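You operate a simulated robot arm through the tools that you are given. There is no shell and no other tool. Be economical: measure what you need, move in short steps, check, and stop when the job is done.

Carry out the task below with a simulated robot arm. There is one attempt and no reset: what you move stays moved.

TASK
Fetch the packet marked "Beans" from the table top and set it on top of the red bowl.
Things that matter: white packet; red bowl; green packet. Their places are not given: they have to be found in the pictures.

It is judged by the outcome, as a careful person would: the job done as asked, and still so three seconds after it is handed in. It fails if anything else is knocked over, pushed out of place, dropped, spilled or broken.

THE ROBOT
A 7-joint arm with a two-finger parallel gripper, fixed in place. Base frame: the origin is at the foot of the arm, x ahead of it, y to its left, z up; the work surface is at about z = 0. Lengths are in m, angles in rad, forces in N, time in s.
With the tool pointing down near the work surface it reaches from about 0.24 to 0.62 m from the base axis. Its first joint turns from -1.152 to 1.152 rad. Payload 2.6 kg.
Tool frame: the origin (TCP) lies between the finger pads and is the grasp point; the fingertips stand 0.03 m ahead of it; z points along the fingers, y is the line along which they close. The gripper opens to 0.094 m. The fingers are 0.028 m wide and 0.01 m thick; the gripper's body (0.05 by 0.096 m) begins 0.055 m behind the TCP.
Orientation is that of the tool frame in the base frame, as a unit quaternion [w, x, y, z]. With the fingers straight down and closing along the base's y, the tool's x points along the base's -x, its y along +y and its z along -z.

THE INTERFACE
- The arm moves only by the tool nudge_tool. Its argument "plan" is a list of rows, each a list of 3 entries, a list of its own where there are three numbers: the gripper command, from -1 (fully open) to 1 (shut), values between in proportion, then the shift along the tool's x, y, z in units of 500 mm (1.0 is 500 mm), then the turn, a rotation vector about the tool's x, y, z in units of 45 degrees (1.0 is 45 degrees). In form: [[hand, [tx, ty, tz], [ax, ay, az]], ...]. A call has 1 to 10 rows; each row is the pose to reach, as a shift and turn from the pose commanded when the call began, along the tool's axes at that moment. A call with a number of a shift or a turn outside -1 to 1 is refused whole. A row lasts 0.2 s, in which the tool goes at most 0.05 m and 0.15 rad; a call with a longer step from one row to the next is refused whole, and so is a gripper value outside its range. A pose out of reach is approached as far as the arm can. The call stops where the force on the tool passes 40 N (or 10 N more than at its start, if that is more) or the arm is blocked; 0.2 s more then pass. The fingers move at their own pace (about 0.072 m/s each) and stop on an object; they squeeze with about 25 N. The grip force told is the motor's: it shows also when the fingers shut on nothing. Time passes only in rows, and 0.2 s behind the last, so rows that repeat a pose let the fingers close. It gives the time, the measured TCP pose, the force on the tool (base axes), the opening and the grip force at its end, in the units of the frame above (readings bear some noise), and new pictures: "views" is both (left out), scene, wrist or none.
- Cameras (640 x 400 px; columns grow to the right, rows downward): "scene" is fixed at [0.0499, 0.4469, 0.5632]; the picture's right is [-0.61, -0.80, 0.00], its down [-0.46, 0.35, -0.81] and it looks along [0.65, -0.49, -0.58] (base axes); focal length 314 px, centre (320, 200). "wrist" rides on the gripper at [-0.037, 0, -0.058] in the tool frame; the picture's right is [0.00, -1.00, 0.00], its down [0.97, 0.00, -0.24] and it looks along [0.24, 0.00, 0.97] (tool axes); focal length 218 px, centre (320, 200).
- pixel_to_xyz(camera, pixels): for up to 12 pixels [column, row] of the newest picture of that camera ("zoom" is the newest enlarged one), the place [x, y, z] in the base frame of the surface seen there, good to about 0.002 m. No time passes.
- zoom(camera, box): a new picture of the part [left, top, right, bottom] of that camera's present view, enlarged. No time passes.
- hand_in(): hands the job in; it is judged then, once.

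Work in short steps. Measure before you move; look again where a grasp or a placing could have gone wrong, and mend it. You have 60 turns and 100 pictures in all, the two below and enlarged ones among them. Open the gripper and draw the arm clear of the work before you hand the job in, unless the task says otherwise; then end with one line.

The tools are called after ">>>" as a command line: name --argument value ..., lists and objects as JSON in quotes. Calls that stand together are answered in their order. nudge_tool: Moves the arm, as the interface text tells. Its arguments: {"type":"object","properties":{"plan":{"type":"array","items":{"type":"array"}},"views":{"type":"string","enum":["both","scene","wrist","none"]}},"required":["plan"]} The other tools are called the same way: pixel_to_xyz (camera, pixels) gives the place of the surface under pixels of a picture; zoom (camera, box) takes an enlarged picture of a part of a camera's view; hand_in () hands the job in.

At the start:

```text
time_s: 0.0
ee_pos: [0.4196, 0.0945, 0.3222]
tool_rot: [0.001, 0.0, 1.0, 0.001]
contact_force: [0.1, 0.5, 0.0]
gripper_width: 0.094
finger_force: 0.0
```

scene: 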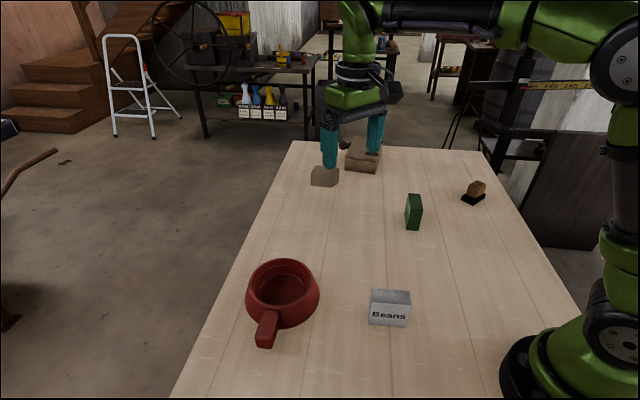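
wrist: 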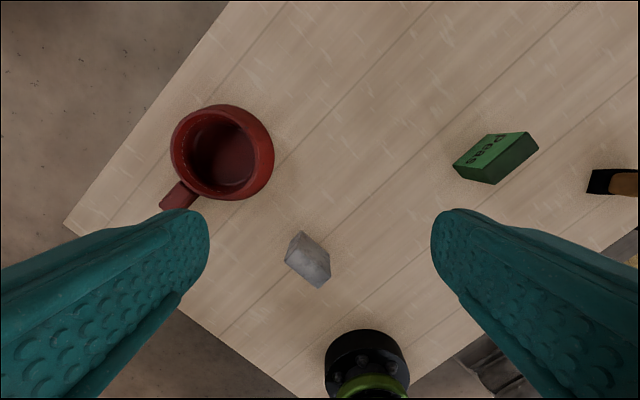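

The white packet in the scene picture at (390,308) reads "Beans", and the red bowl is at (283,290). I'll enlarge the area and measure both.

>>> zoom --camera "scene" --box '[230, 240, 430, 365]'

>>> zoom --camera "wrist" --box '[150, 90, 350, 300]'

>>> pixel_to_xyz --camera "scene" --pixels '[[371, 291], [411, 292], [408, 306], [369, 304], [408, 326], [370, 323], [250, 280], [283, 262], [316, 290], [283, 325], [282, 295], [266, 330]]'

>>> pixel_to_xyz --camera "wrist" --pixels '[[301, 232], [329, 251], [329, 278], [318, 285], [286, 262], [300, 245], [173, 150], [220, 107], [272, 150], [220, 197], [220, 155], [310, 260]]'

```text
3.20 times, centred on (330, 302) of scene
```

zoom: 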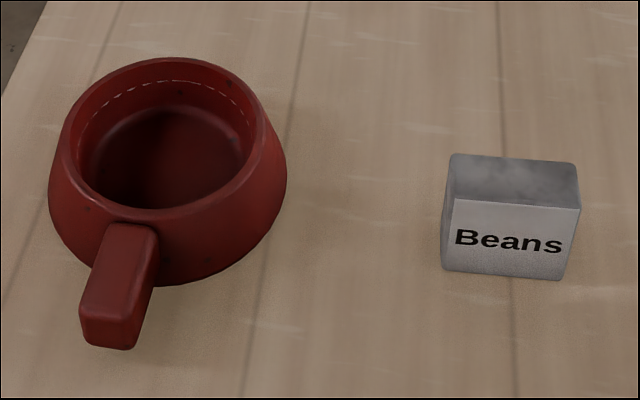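

```text
1.90 times, centred on (250, 195) of wrist
```

zoom: 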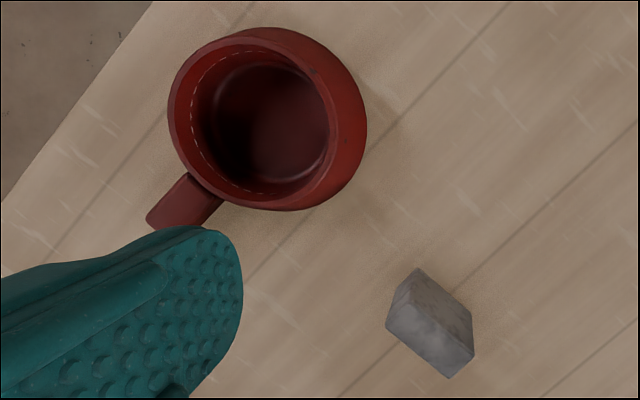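

```text
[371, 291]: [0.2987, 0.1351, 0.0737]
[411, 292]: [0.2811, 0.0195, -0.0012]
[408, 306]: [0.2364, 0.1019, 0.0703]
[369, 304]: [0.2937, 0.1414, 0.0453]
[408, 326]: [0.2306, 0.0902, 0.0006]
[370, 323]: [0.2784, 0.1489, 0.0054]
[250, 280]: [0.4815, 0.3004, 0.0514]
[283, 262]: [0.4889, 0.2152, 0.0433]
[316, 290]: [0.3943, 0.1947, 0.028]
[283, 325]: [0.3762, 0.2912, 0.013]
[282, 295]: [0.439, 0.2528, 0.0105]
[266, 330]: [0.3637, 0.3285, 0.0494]
```

```text
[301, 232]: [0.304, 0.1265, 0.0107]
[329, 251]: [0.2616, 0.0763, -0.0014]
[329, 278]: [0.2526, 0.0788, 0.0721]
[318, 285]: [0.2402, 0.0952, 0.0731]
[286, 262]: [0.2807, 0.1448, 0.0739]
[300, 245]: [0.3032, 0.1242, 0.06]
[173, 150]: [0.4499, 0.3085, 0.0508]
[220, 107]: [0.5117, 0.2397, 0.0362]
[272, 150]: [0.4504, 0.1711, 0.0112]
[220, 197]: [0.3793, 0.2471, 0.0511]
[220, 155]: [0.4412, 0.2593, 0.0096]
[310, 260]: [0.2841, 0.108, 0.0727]
```

The packet top is at z≈0.073. I need its exact footprint and the size of the bowl's opening, so I'll measure those in the enlarged wrist picture.

>>> pixel_to_xyz --camera "zoom" --pixels '[[388, 326], [447, 376], [470, 352], [412, 303], [417, 273], [430, 335], [172, 110], [196, 110], [270, 30], [300, 80], [325, 130], [255, 202]]'

>>> pixel_to_xyz --camera "scene" --pixels '[[255, 290], [252, 295], [284, 267], [275, 262], [309, 285], [305, 290], [283, 305], [275, 308], [373, 290], [408, 294], [405, 303], [373, 301]]'

```text
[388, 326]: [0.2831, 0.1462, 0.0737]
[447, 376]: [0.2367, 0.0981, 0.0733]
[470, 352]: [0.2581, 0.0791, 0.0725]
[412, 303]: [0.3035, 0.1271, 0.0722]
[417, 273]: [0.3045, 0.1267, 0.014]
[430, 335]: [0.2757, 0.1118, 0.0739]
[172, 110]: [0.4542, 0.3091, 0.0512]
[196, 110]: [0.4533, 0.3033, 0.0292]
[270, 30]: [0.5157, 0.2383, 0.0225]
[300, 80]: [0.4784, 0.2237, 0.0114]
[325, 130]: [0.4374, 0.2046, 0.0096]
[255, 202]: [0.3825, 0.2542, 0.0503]
```

```text
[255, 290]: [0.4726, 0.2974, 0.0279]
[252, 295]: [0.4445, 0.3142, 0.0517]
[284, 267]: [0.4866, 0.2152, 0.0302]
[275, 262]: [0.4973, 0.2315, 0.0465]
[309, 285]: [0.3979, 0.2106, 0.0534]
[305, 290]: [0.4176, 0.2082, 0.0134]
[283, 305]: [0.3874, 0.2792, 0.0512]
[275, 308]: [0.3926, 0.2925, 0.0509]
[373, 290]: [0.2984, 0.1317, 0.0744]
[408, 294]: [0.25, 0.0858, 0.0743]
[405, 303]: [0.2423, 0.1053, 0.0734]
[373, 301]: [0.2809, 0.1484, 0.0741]
```

The packet is about 0.067×0.029×0.073 m, centred at (0.2705, 0.1126), with its thin axis at about −44°. The bowl is centred near (0.444, 0.248), with an inner radius of about 0.055, a rim at z≈0.051 and a floor at z≈0.01. I'll move above the packet and turn the fingers across its thin side.

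>>> nudge_tool --plan '[[-1, [0.05, 0.006, 0.047], [0, 0, -0.17]], [-1, [0.1, 0.012, 0.094], [0, 0, -0.34]], [-1, [0.15, 0.018, 0.141], [0, 0, -0.51]], [-1, [0.2, 0.024, 0.19], [0, 0, -0.68]], [-1, [0.25, 0.03, 0.237], [0, 0, -0.85]], [-1, [0.298, 0.0362, 0.284], [0, 0, -1.0]], [-1, [0.298, 0.0362, 0.284], [0, 0, -1.0]], [-1, [0.298, 0.0362, 0.284], [0, 0, -1.0]]]'

```text
time_s: 1.8
ee_pos: [0.2737, 0.1129, 0.1785]
tool_rot: [0.001, -0.383, 0.924, 0.0]
contact_force: [0.3, 0.3, 1.4]
gripper_width: 0.094
finger_force: 0.1
```

scene: 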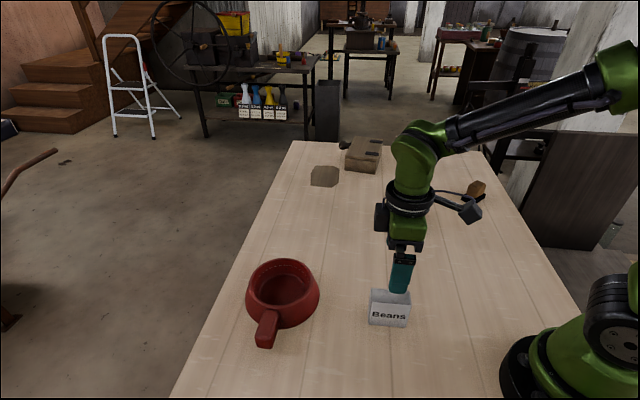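
wrist: 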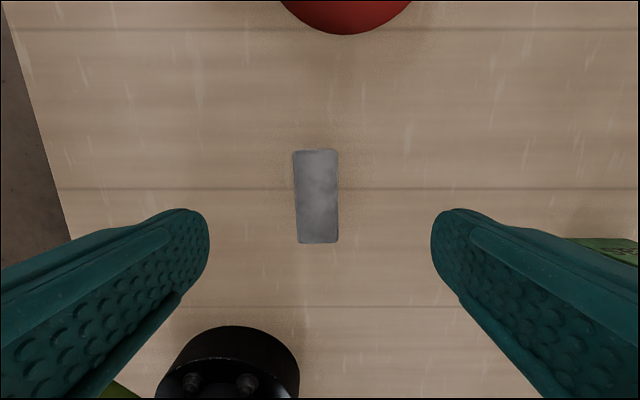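

The packet now stands upright and centred in the wrist view, spanning (292–339, 150–243). I'll measure its corners from here.

>>> pixel_to_xyz --camera "wrist" --pixels '[[295, 153], [336, 152], [337, 240], [300, 241], [317, 197]]'

```text
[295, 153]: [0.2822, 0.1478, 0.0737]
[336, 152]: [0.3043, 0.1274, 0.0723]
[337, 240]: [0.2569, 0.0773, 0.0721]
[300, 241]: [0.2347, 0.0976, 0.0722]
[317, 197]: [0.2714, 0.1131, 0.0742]
```

The packet centre is (0.2695, 0.1125). I'll descend to z≈0.058 with a small correction, then close.

>>> nudge_tool --plan '[[-1, [0.006, 0.005, 0.06], [0, 0, -0.03]], [-1, [0.006, 0.005, 0.12], [0, 0, -0.03]], [-1, [0.006, 0.005, 0.18], [0, 0, -0.03]], [-1, [0.006, 0.005, 0.241], [0, 0, -0.03]], [-1, [0.006, 0.005, 0.241], [0, 0, -0.03]], [1, [0.006, 0.005, 0.241], [0, 0, -0.03]], [1, [0.006, 0.005, 0.241], [0, 0, -0.03]], [1, [0.006, 0.005, 0.241], [0, 0, -0.03]], [1, [0.006, 0.005, 0.241], [0, 0, -0.03]]]'

```text
time_s: 3.8
ee_pos: [0.2667, 0.1151, 0.0596]
tool_rot: [0.001, -0.392, 0.92, 0.001]
contact_force: [0.7, 0.1, 0.3]
gripper_width: 0.0377
finger_force: 25.1
```

scene: 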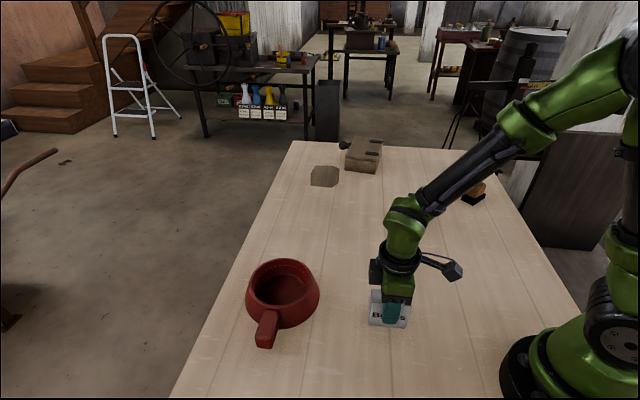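
wrist: 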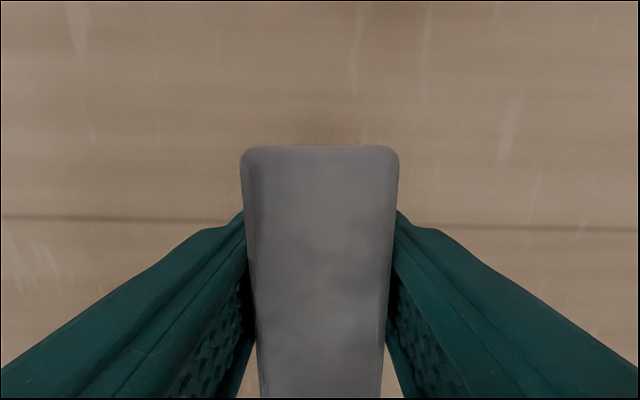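

Grip is firm: opening 0.038 m, force 25 N. I'll lift straight up and check the hold.

>>> nudge_tool --plan '[[1, [0, 0, -0.03], [0, 0, 0]], [1, [0, 0, -0.09], [0, 0, 0]], [1, [0, 0, -0.15], [0, 0, 0]], [1, [0, 0, -0.21], [0, 0, 0]], [1, [0, 0, -0.24], [0, 0, 0]], [1, [0, 0, -0.24], [0, 0, 0]]]'

```text
time_s: 5.2
ee_pos: [0.2647, 0.1112, 0.1801]
tool_rot: [0.001, -0.393, 0.92, 0.001]
contact_force: [0.1, 0.6, -0.5]
gripper_width: 0.0374
finger_force: 24.9
```

scene: 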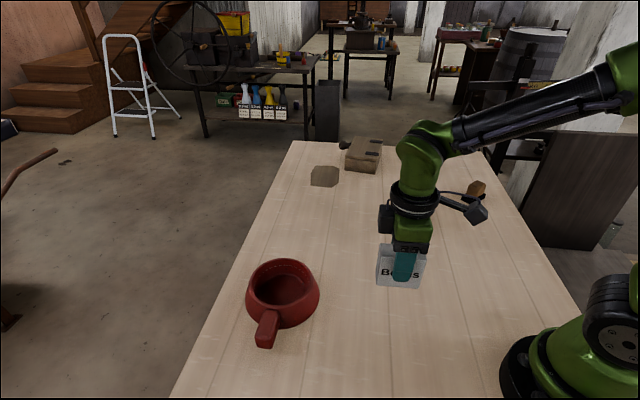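
wrist: 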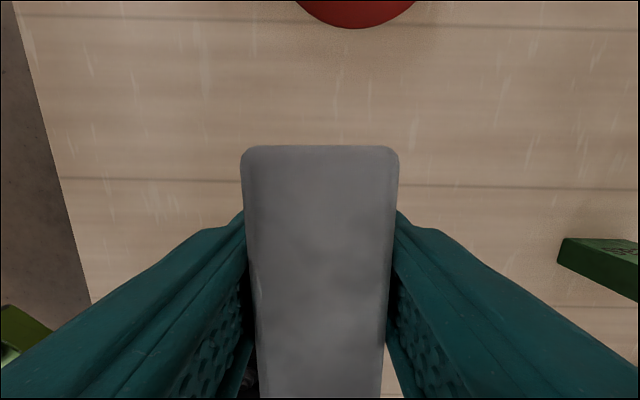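

The packet is held. Before carrying it, I'll refine the bowl's centre from the scene camera.

>>> zoom --camera "scene" --box '[230, 245, 340, 355]'

```text
3.64 times, centred on (285, 300) of scene
```

zoom: 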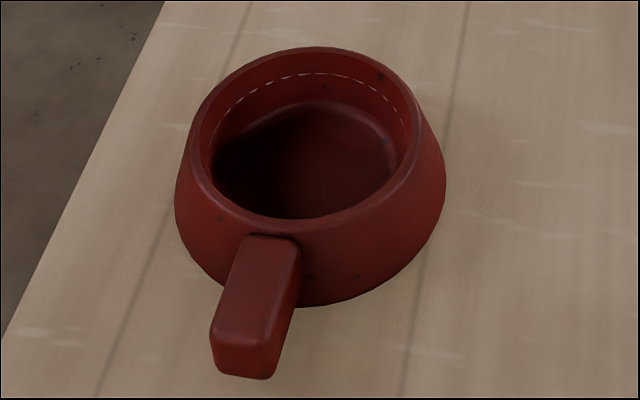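

>>> pixel_to_xyz --camera "zoom" --pixels '[[201, 140], [198, 165], [225, 85], [270, 57], [320, 50], [375, 67], [406, 100], [412, 145], [395, 180], [345, 212], [285, 223], [228, 208]]'

>>> pixel_to_xyz --camera "zoom" --pixels '[[300, 160], [340, 115], [380, 145], [250, 135], [320, 180], [390, 165], [260, 190], [310, 110], [230, 170], [360, 180]]'

```text
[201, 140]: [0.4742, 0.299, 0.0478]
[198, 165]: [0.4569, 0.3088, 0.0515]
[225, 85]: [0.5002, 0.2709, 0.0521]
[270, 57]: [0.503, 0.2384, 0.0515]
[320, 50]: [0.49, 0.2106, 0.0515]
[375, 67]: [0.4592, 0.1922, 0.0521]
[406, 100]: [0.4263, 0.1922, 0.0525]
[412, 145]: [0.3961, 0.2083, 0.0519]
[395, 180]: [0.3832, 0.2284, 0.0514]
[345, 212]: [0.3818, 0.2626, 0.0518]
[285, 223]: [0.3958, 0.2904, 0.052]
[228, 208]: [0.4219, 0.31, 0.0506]
```

```text
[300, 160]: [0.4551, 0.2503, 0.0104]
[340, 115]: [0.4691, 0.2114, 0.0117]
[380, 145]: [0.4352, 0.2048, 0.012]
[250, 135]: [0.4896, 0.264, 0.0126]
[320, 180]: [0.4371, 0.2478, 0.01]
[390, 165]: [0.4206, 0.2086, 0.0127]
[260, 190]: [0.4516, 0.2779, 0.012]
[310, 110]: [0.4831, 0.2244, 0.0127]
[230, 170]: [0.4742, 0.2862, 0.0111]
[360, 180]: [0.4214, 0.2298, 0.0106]
```

The rim centre fits at (0.442, 0.2505) with a crest radius of about 0.062, and the floor at z≈0.011 is flat. I'll carry the packet over at the current height.

>>> nudge_tool --plan '[[1, [-0.04, -0.006, 0], [0, 0, 0]], [1, [-0.12, -0.017, 0], [0, 0, 0]], [1, [-0.2, -0.029, 0], [0, 0, 0]], [1, [-0.28, -0.04, 0], [0, 0, 0]], [1, [-0.36, -0.052, 0], [0, 0, 0]], [1, [-0.42, -0.06, 0], [0, 0, 0]], [1, [-0.4386, -0.063, 0], [0, 0, 0]], [1, [-0.4386, -0.063, 0], [0, 0, 0]], [1, [-0.4386, -0.063, 0], [0, 0, 0]]]'

```text
time_s: 7.2
ee_pos: [0.4411, 0.25, 0.1801]
tool_rot: [0.001, -0.393, 0.92, 0.001]
contact_force: [-0.7, 0.5, -2.0]
gripper_width: 0.0379
finger_force: 25.0
```

scene: 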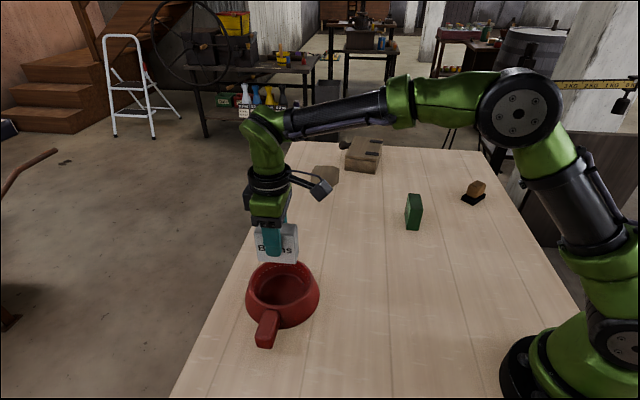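
wrist: 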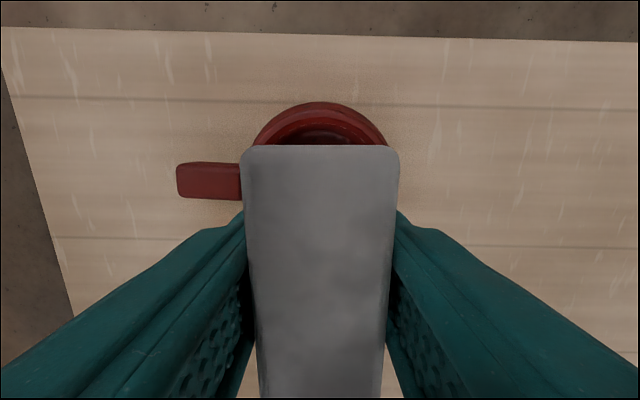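

It is over the bowl. I'll lower until the packet bottom sits just above the rim and check the alignment.

>>> nudge_tool --plan '[[1, [0, 0, 0.05], [0, 0, 0]], [1, [0, 0, 0.1], [0, 0, 0]], [1, [0, 0, 0.12], [0, 0, 0]], [1, [0, 0, 0.12], [0, 0, 0]]]'

>>> zoom --camera "scene" --box '[210, 220, 350, 360]'

```text
time_s: 8.2
ee_pos: [0.442, 0.2481, 0.1225]
tool_rot: [0.001, -0.393, 0.92, 0.001]
contact_force: [1.1, 0.3, -0.6]
gripper_width: 0.038
finger_force: 25.1
```

scene: 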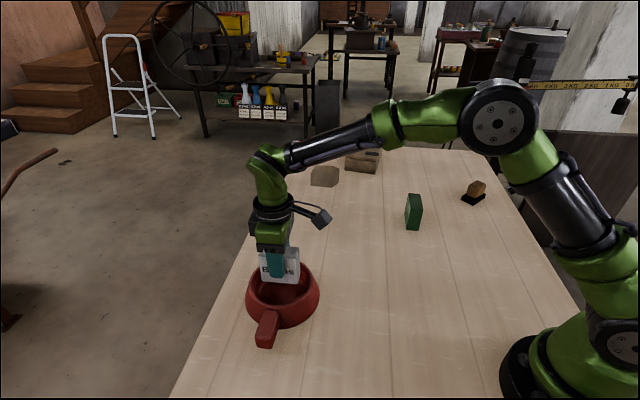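
wrist: 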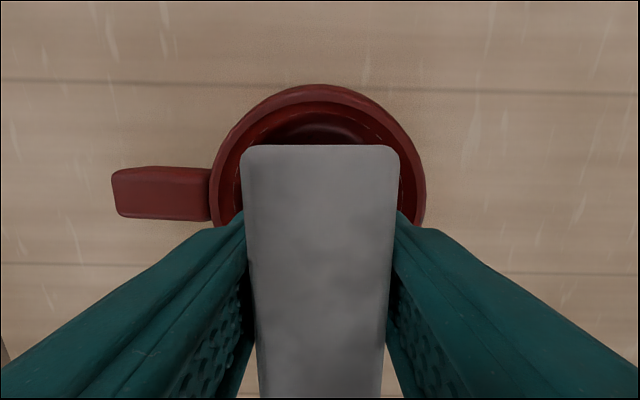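

```text
2.86 times, centred on (280, 290) of scene
```

zoom: 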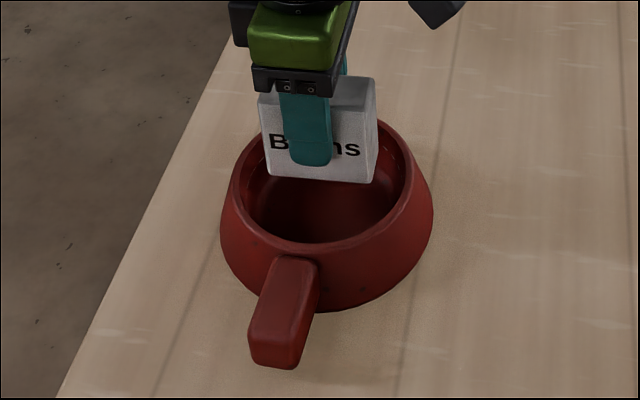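

It is well centred, with symmetric clearance. I'll lower slowly into the bowl until it nearly touches.

>>> nudge_tool --plan '[[1, [0, 0, 0.03], [0, 0, 0]], [1, [0, 0, 0.06], [0, 0, 0]], [1, [0, 0, 0.08], [0, 0, 0]], [1, [0, 0, 0.09], [0, 0, 0]], [1, [0, 0, 0.095], [0, 0, 0]], [1, [0, 0, 0.095], [0, 0, 0]], [1, [0, 0, 0.095], [0, 0, 0]]]'

>>> zoom --camera "scene" --box '[210, 220, 350, 360]'

```text
time_s: 9.2
ee_pos: [0.4424, 0.2481, 0.0818]
tool_rot: [0.004, -0.392, 0.92, 0.001]
contact_force: [-1.8, -0.6, 5.0]
gripper_width: 0.0382
finger_force: 25.2
stopped in row 4: the force on the tool passed its limit (the readings are from after the stop); the commanded pose is now the measured one
```

scene: 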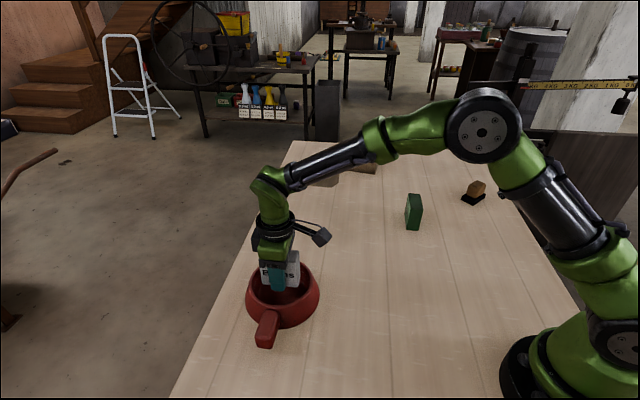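
wrist: 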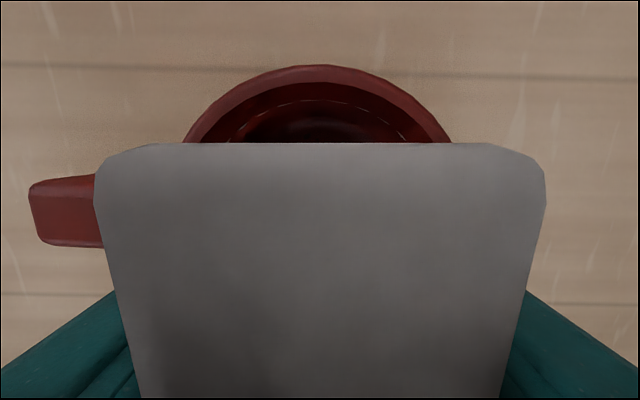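

```text
2.86 times, centred on (280, 290) of scene
```

zoom: 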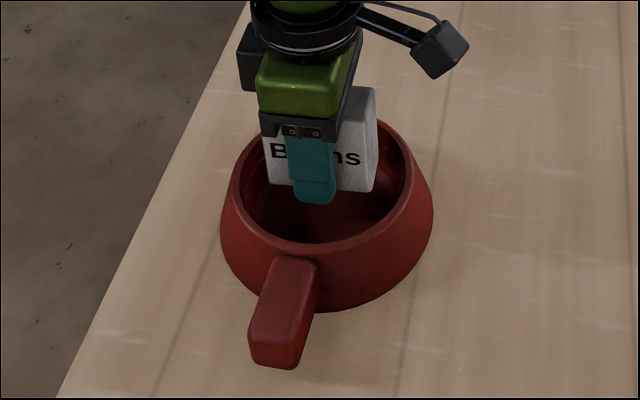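

The packet met resistance near rim height and slid up in the fingers. The bowl seems to carry it at rim level. I'll measure the packet now.

>>> pixel_to_xyz --camera "zoom" --pixels '[[360, 93], [355, 188], [345, 186], [280, 180], [375, 92], [375, 180], [318, 200], [370, 130]]'

>>> pixel_to_xyz --camera "wrist" --pixels '[[130, 160], [510, 160], [320, 160], [320, 250], [320, 350], [200, 350], [450, 350]]'

```text
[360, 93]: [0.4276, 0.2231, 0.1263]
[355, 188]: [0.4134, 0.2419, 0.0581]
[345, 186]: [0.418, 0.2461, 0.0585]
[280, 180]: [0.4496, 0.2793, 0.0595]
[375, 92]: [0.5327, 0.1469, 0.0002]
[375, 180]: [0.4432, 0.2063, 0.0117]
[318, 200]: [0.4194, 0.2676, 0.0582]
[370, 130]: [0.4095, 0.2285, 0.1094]
```

```text
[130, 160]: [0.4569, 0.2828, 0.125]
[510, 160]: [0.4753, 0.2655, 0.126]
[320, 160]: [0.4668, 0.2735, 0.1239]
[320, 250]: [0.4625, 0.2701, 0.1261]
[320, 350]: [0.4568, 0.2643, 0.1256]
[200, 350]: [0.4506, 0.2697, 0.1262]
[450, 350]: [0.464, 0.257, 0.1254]
```

The packet top is at z≈0.126 and its bottom at ≈0.0525, so it stands upright and level at rim height, supported by the bowl and centred. I'll ease the fingers open, wait, then look.

>>> nudge_tool --plan '[[1, [0, 0, -0.002], [0, 0, 0]], [0.1, [0, 0, -0.002], [0, 0, 0]], [-0.2, [0, 0, -0.002], [0, 0, 0]], [-0.4, [0, 0, -0.002], [0, 0, 0]], [-0.4, [0, 0, -0.002], [0, 0, 0]]]'

>>> zoom --camera "scene" --box '[210, 220, 350, 360]'

```text
time_s: 10.4
ee_pos: [0.4425, 0.2486, 0.0837]
tool_rot: [0.004, -0.394, 0.919, 0.001]
contact_force: [-0.1, -0.1, 0.0]
gripper_width: 0.0661
finger_force: 0.1
```

scene: 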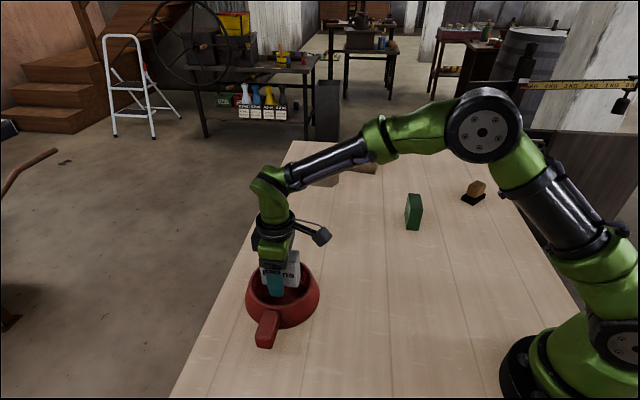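
wrist: 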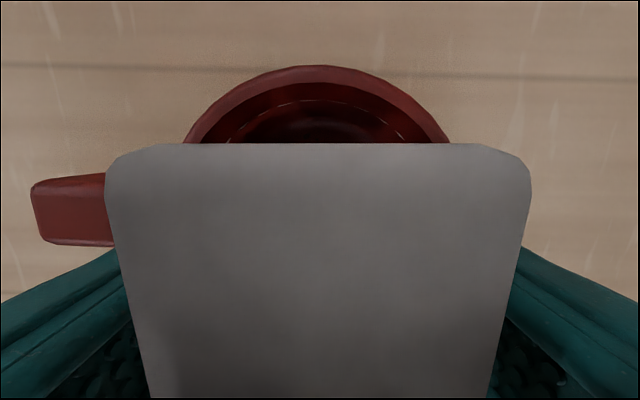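

```text
2.86 times, centred on (280, 290) of scene
```

zoom: 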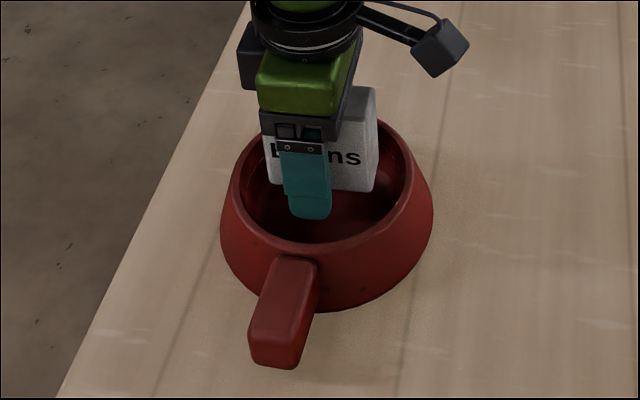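

The fingers are free, and the packet stands upright and unmoved. I'll open a little more and rise straight up, clear of it.

>>> nudge_tool --plan '[[-1, [0, 0, -0.01], [0, 0, 0]], [-1, [0, 0, -0.03], [0, 0, 0]], [-1, [0, 0, -0.07], [0, 0, 0]], [-1, [0, 0, -0.13], [0, 0, 0]], [-1, [0, 0, -0.2], [0, 0, 0]], [-1, [0, 0, -0.28], [0, 0, 0]], [-1, [0.08, 0, -0.32], [0, 0, 0]], [-1, [0.16, 0, -0.34], [0, 0, 0]], [-1, [0.22, 0, -0.34], [0, 0, 0]], [-1, [0.22, 0, -0.34], [0, 0, 0]]]'

>>> zoom --camera "scene" --box '[210, 220, 350, 360]'

```text
time_s: 12.6
ee_pos: [0.3644, 0.1701, 0.2533]
tool_rot: [0.005, -0.393, 0.919, 0.0]
contact_force: [-0.3, -0.4, -0.3]
gripper_width: 0.0941
finger_force: 0.1
```

scene: 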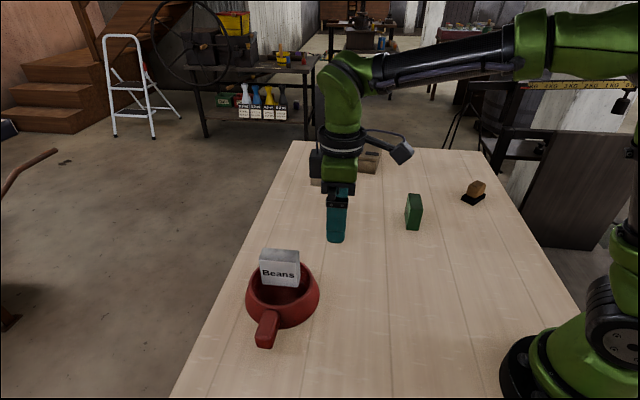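
wrist: 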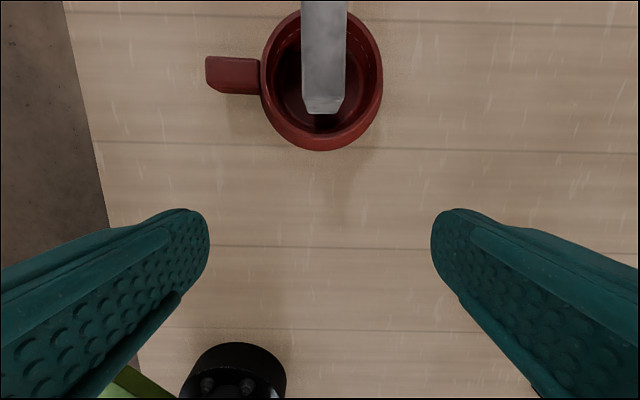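

```text
2.86 times, centred on (280, 290) of scene
```

zoom: 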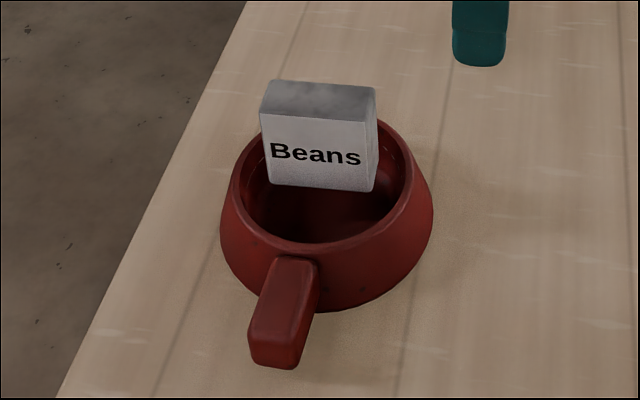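

The "Beans" packet stands upright and still on the bowl. The bowl and the green packet are where they were, and the arm is clear with the gripper open, so I'm handing in.

>>> hand_in

```text
The job is handed in.
```

The "Beans" packet is standing upright on top of the red bowl at rim height (the simulated bowl supports it there, rather than letting it drop inside), and nothing else was moved.
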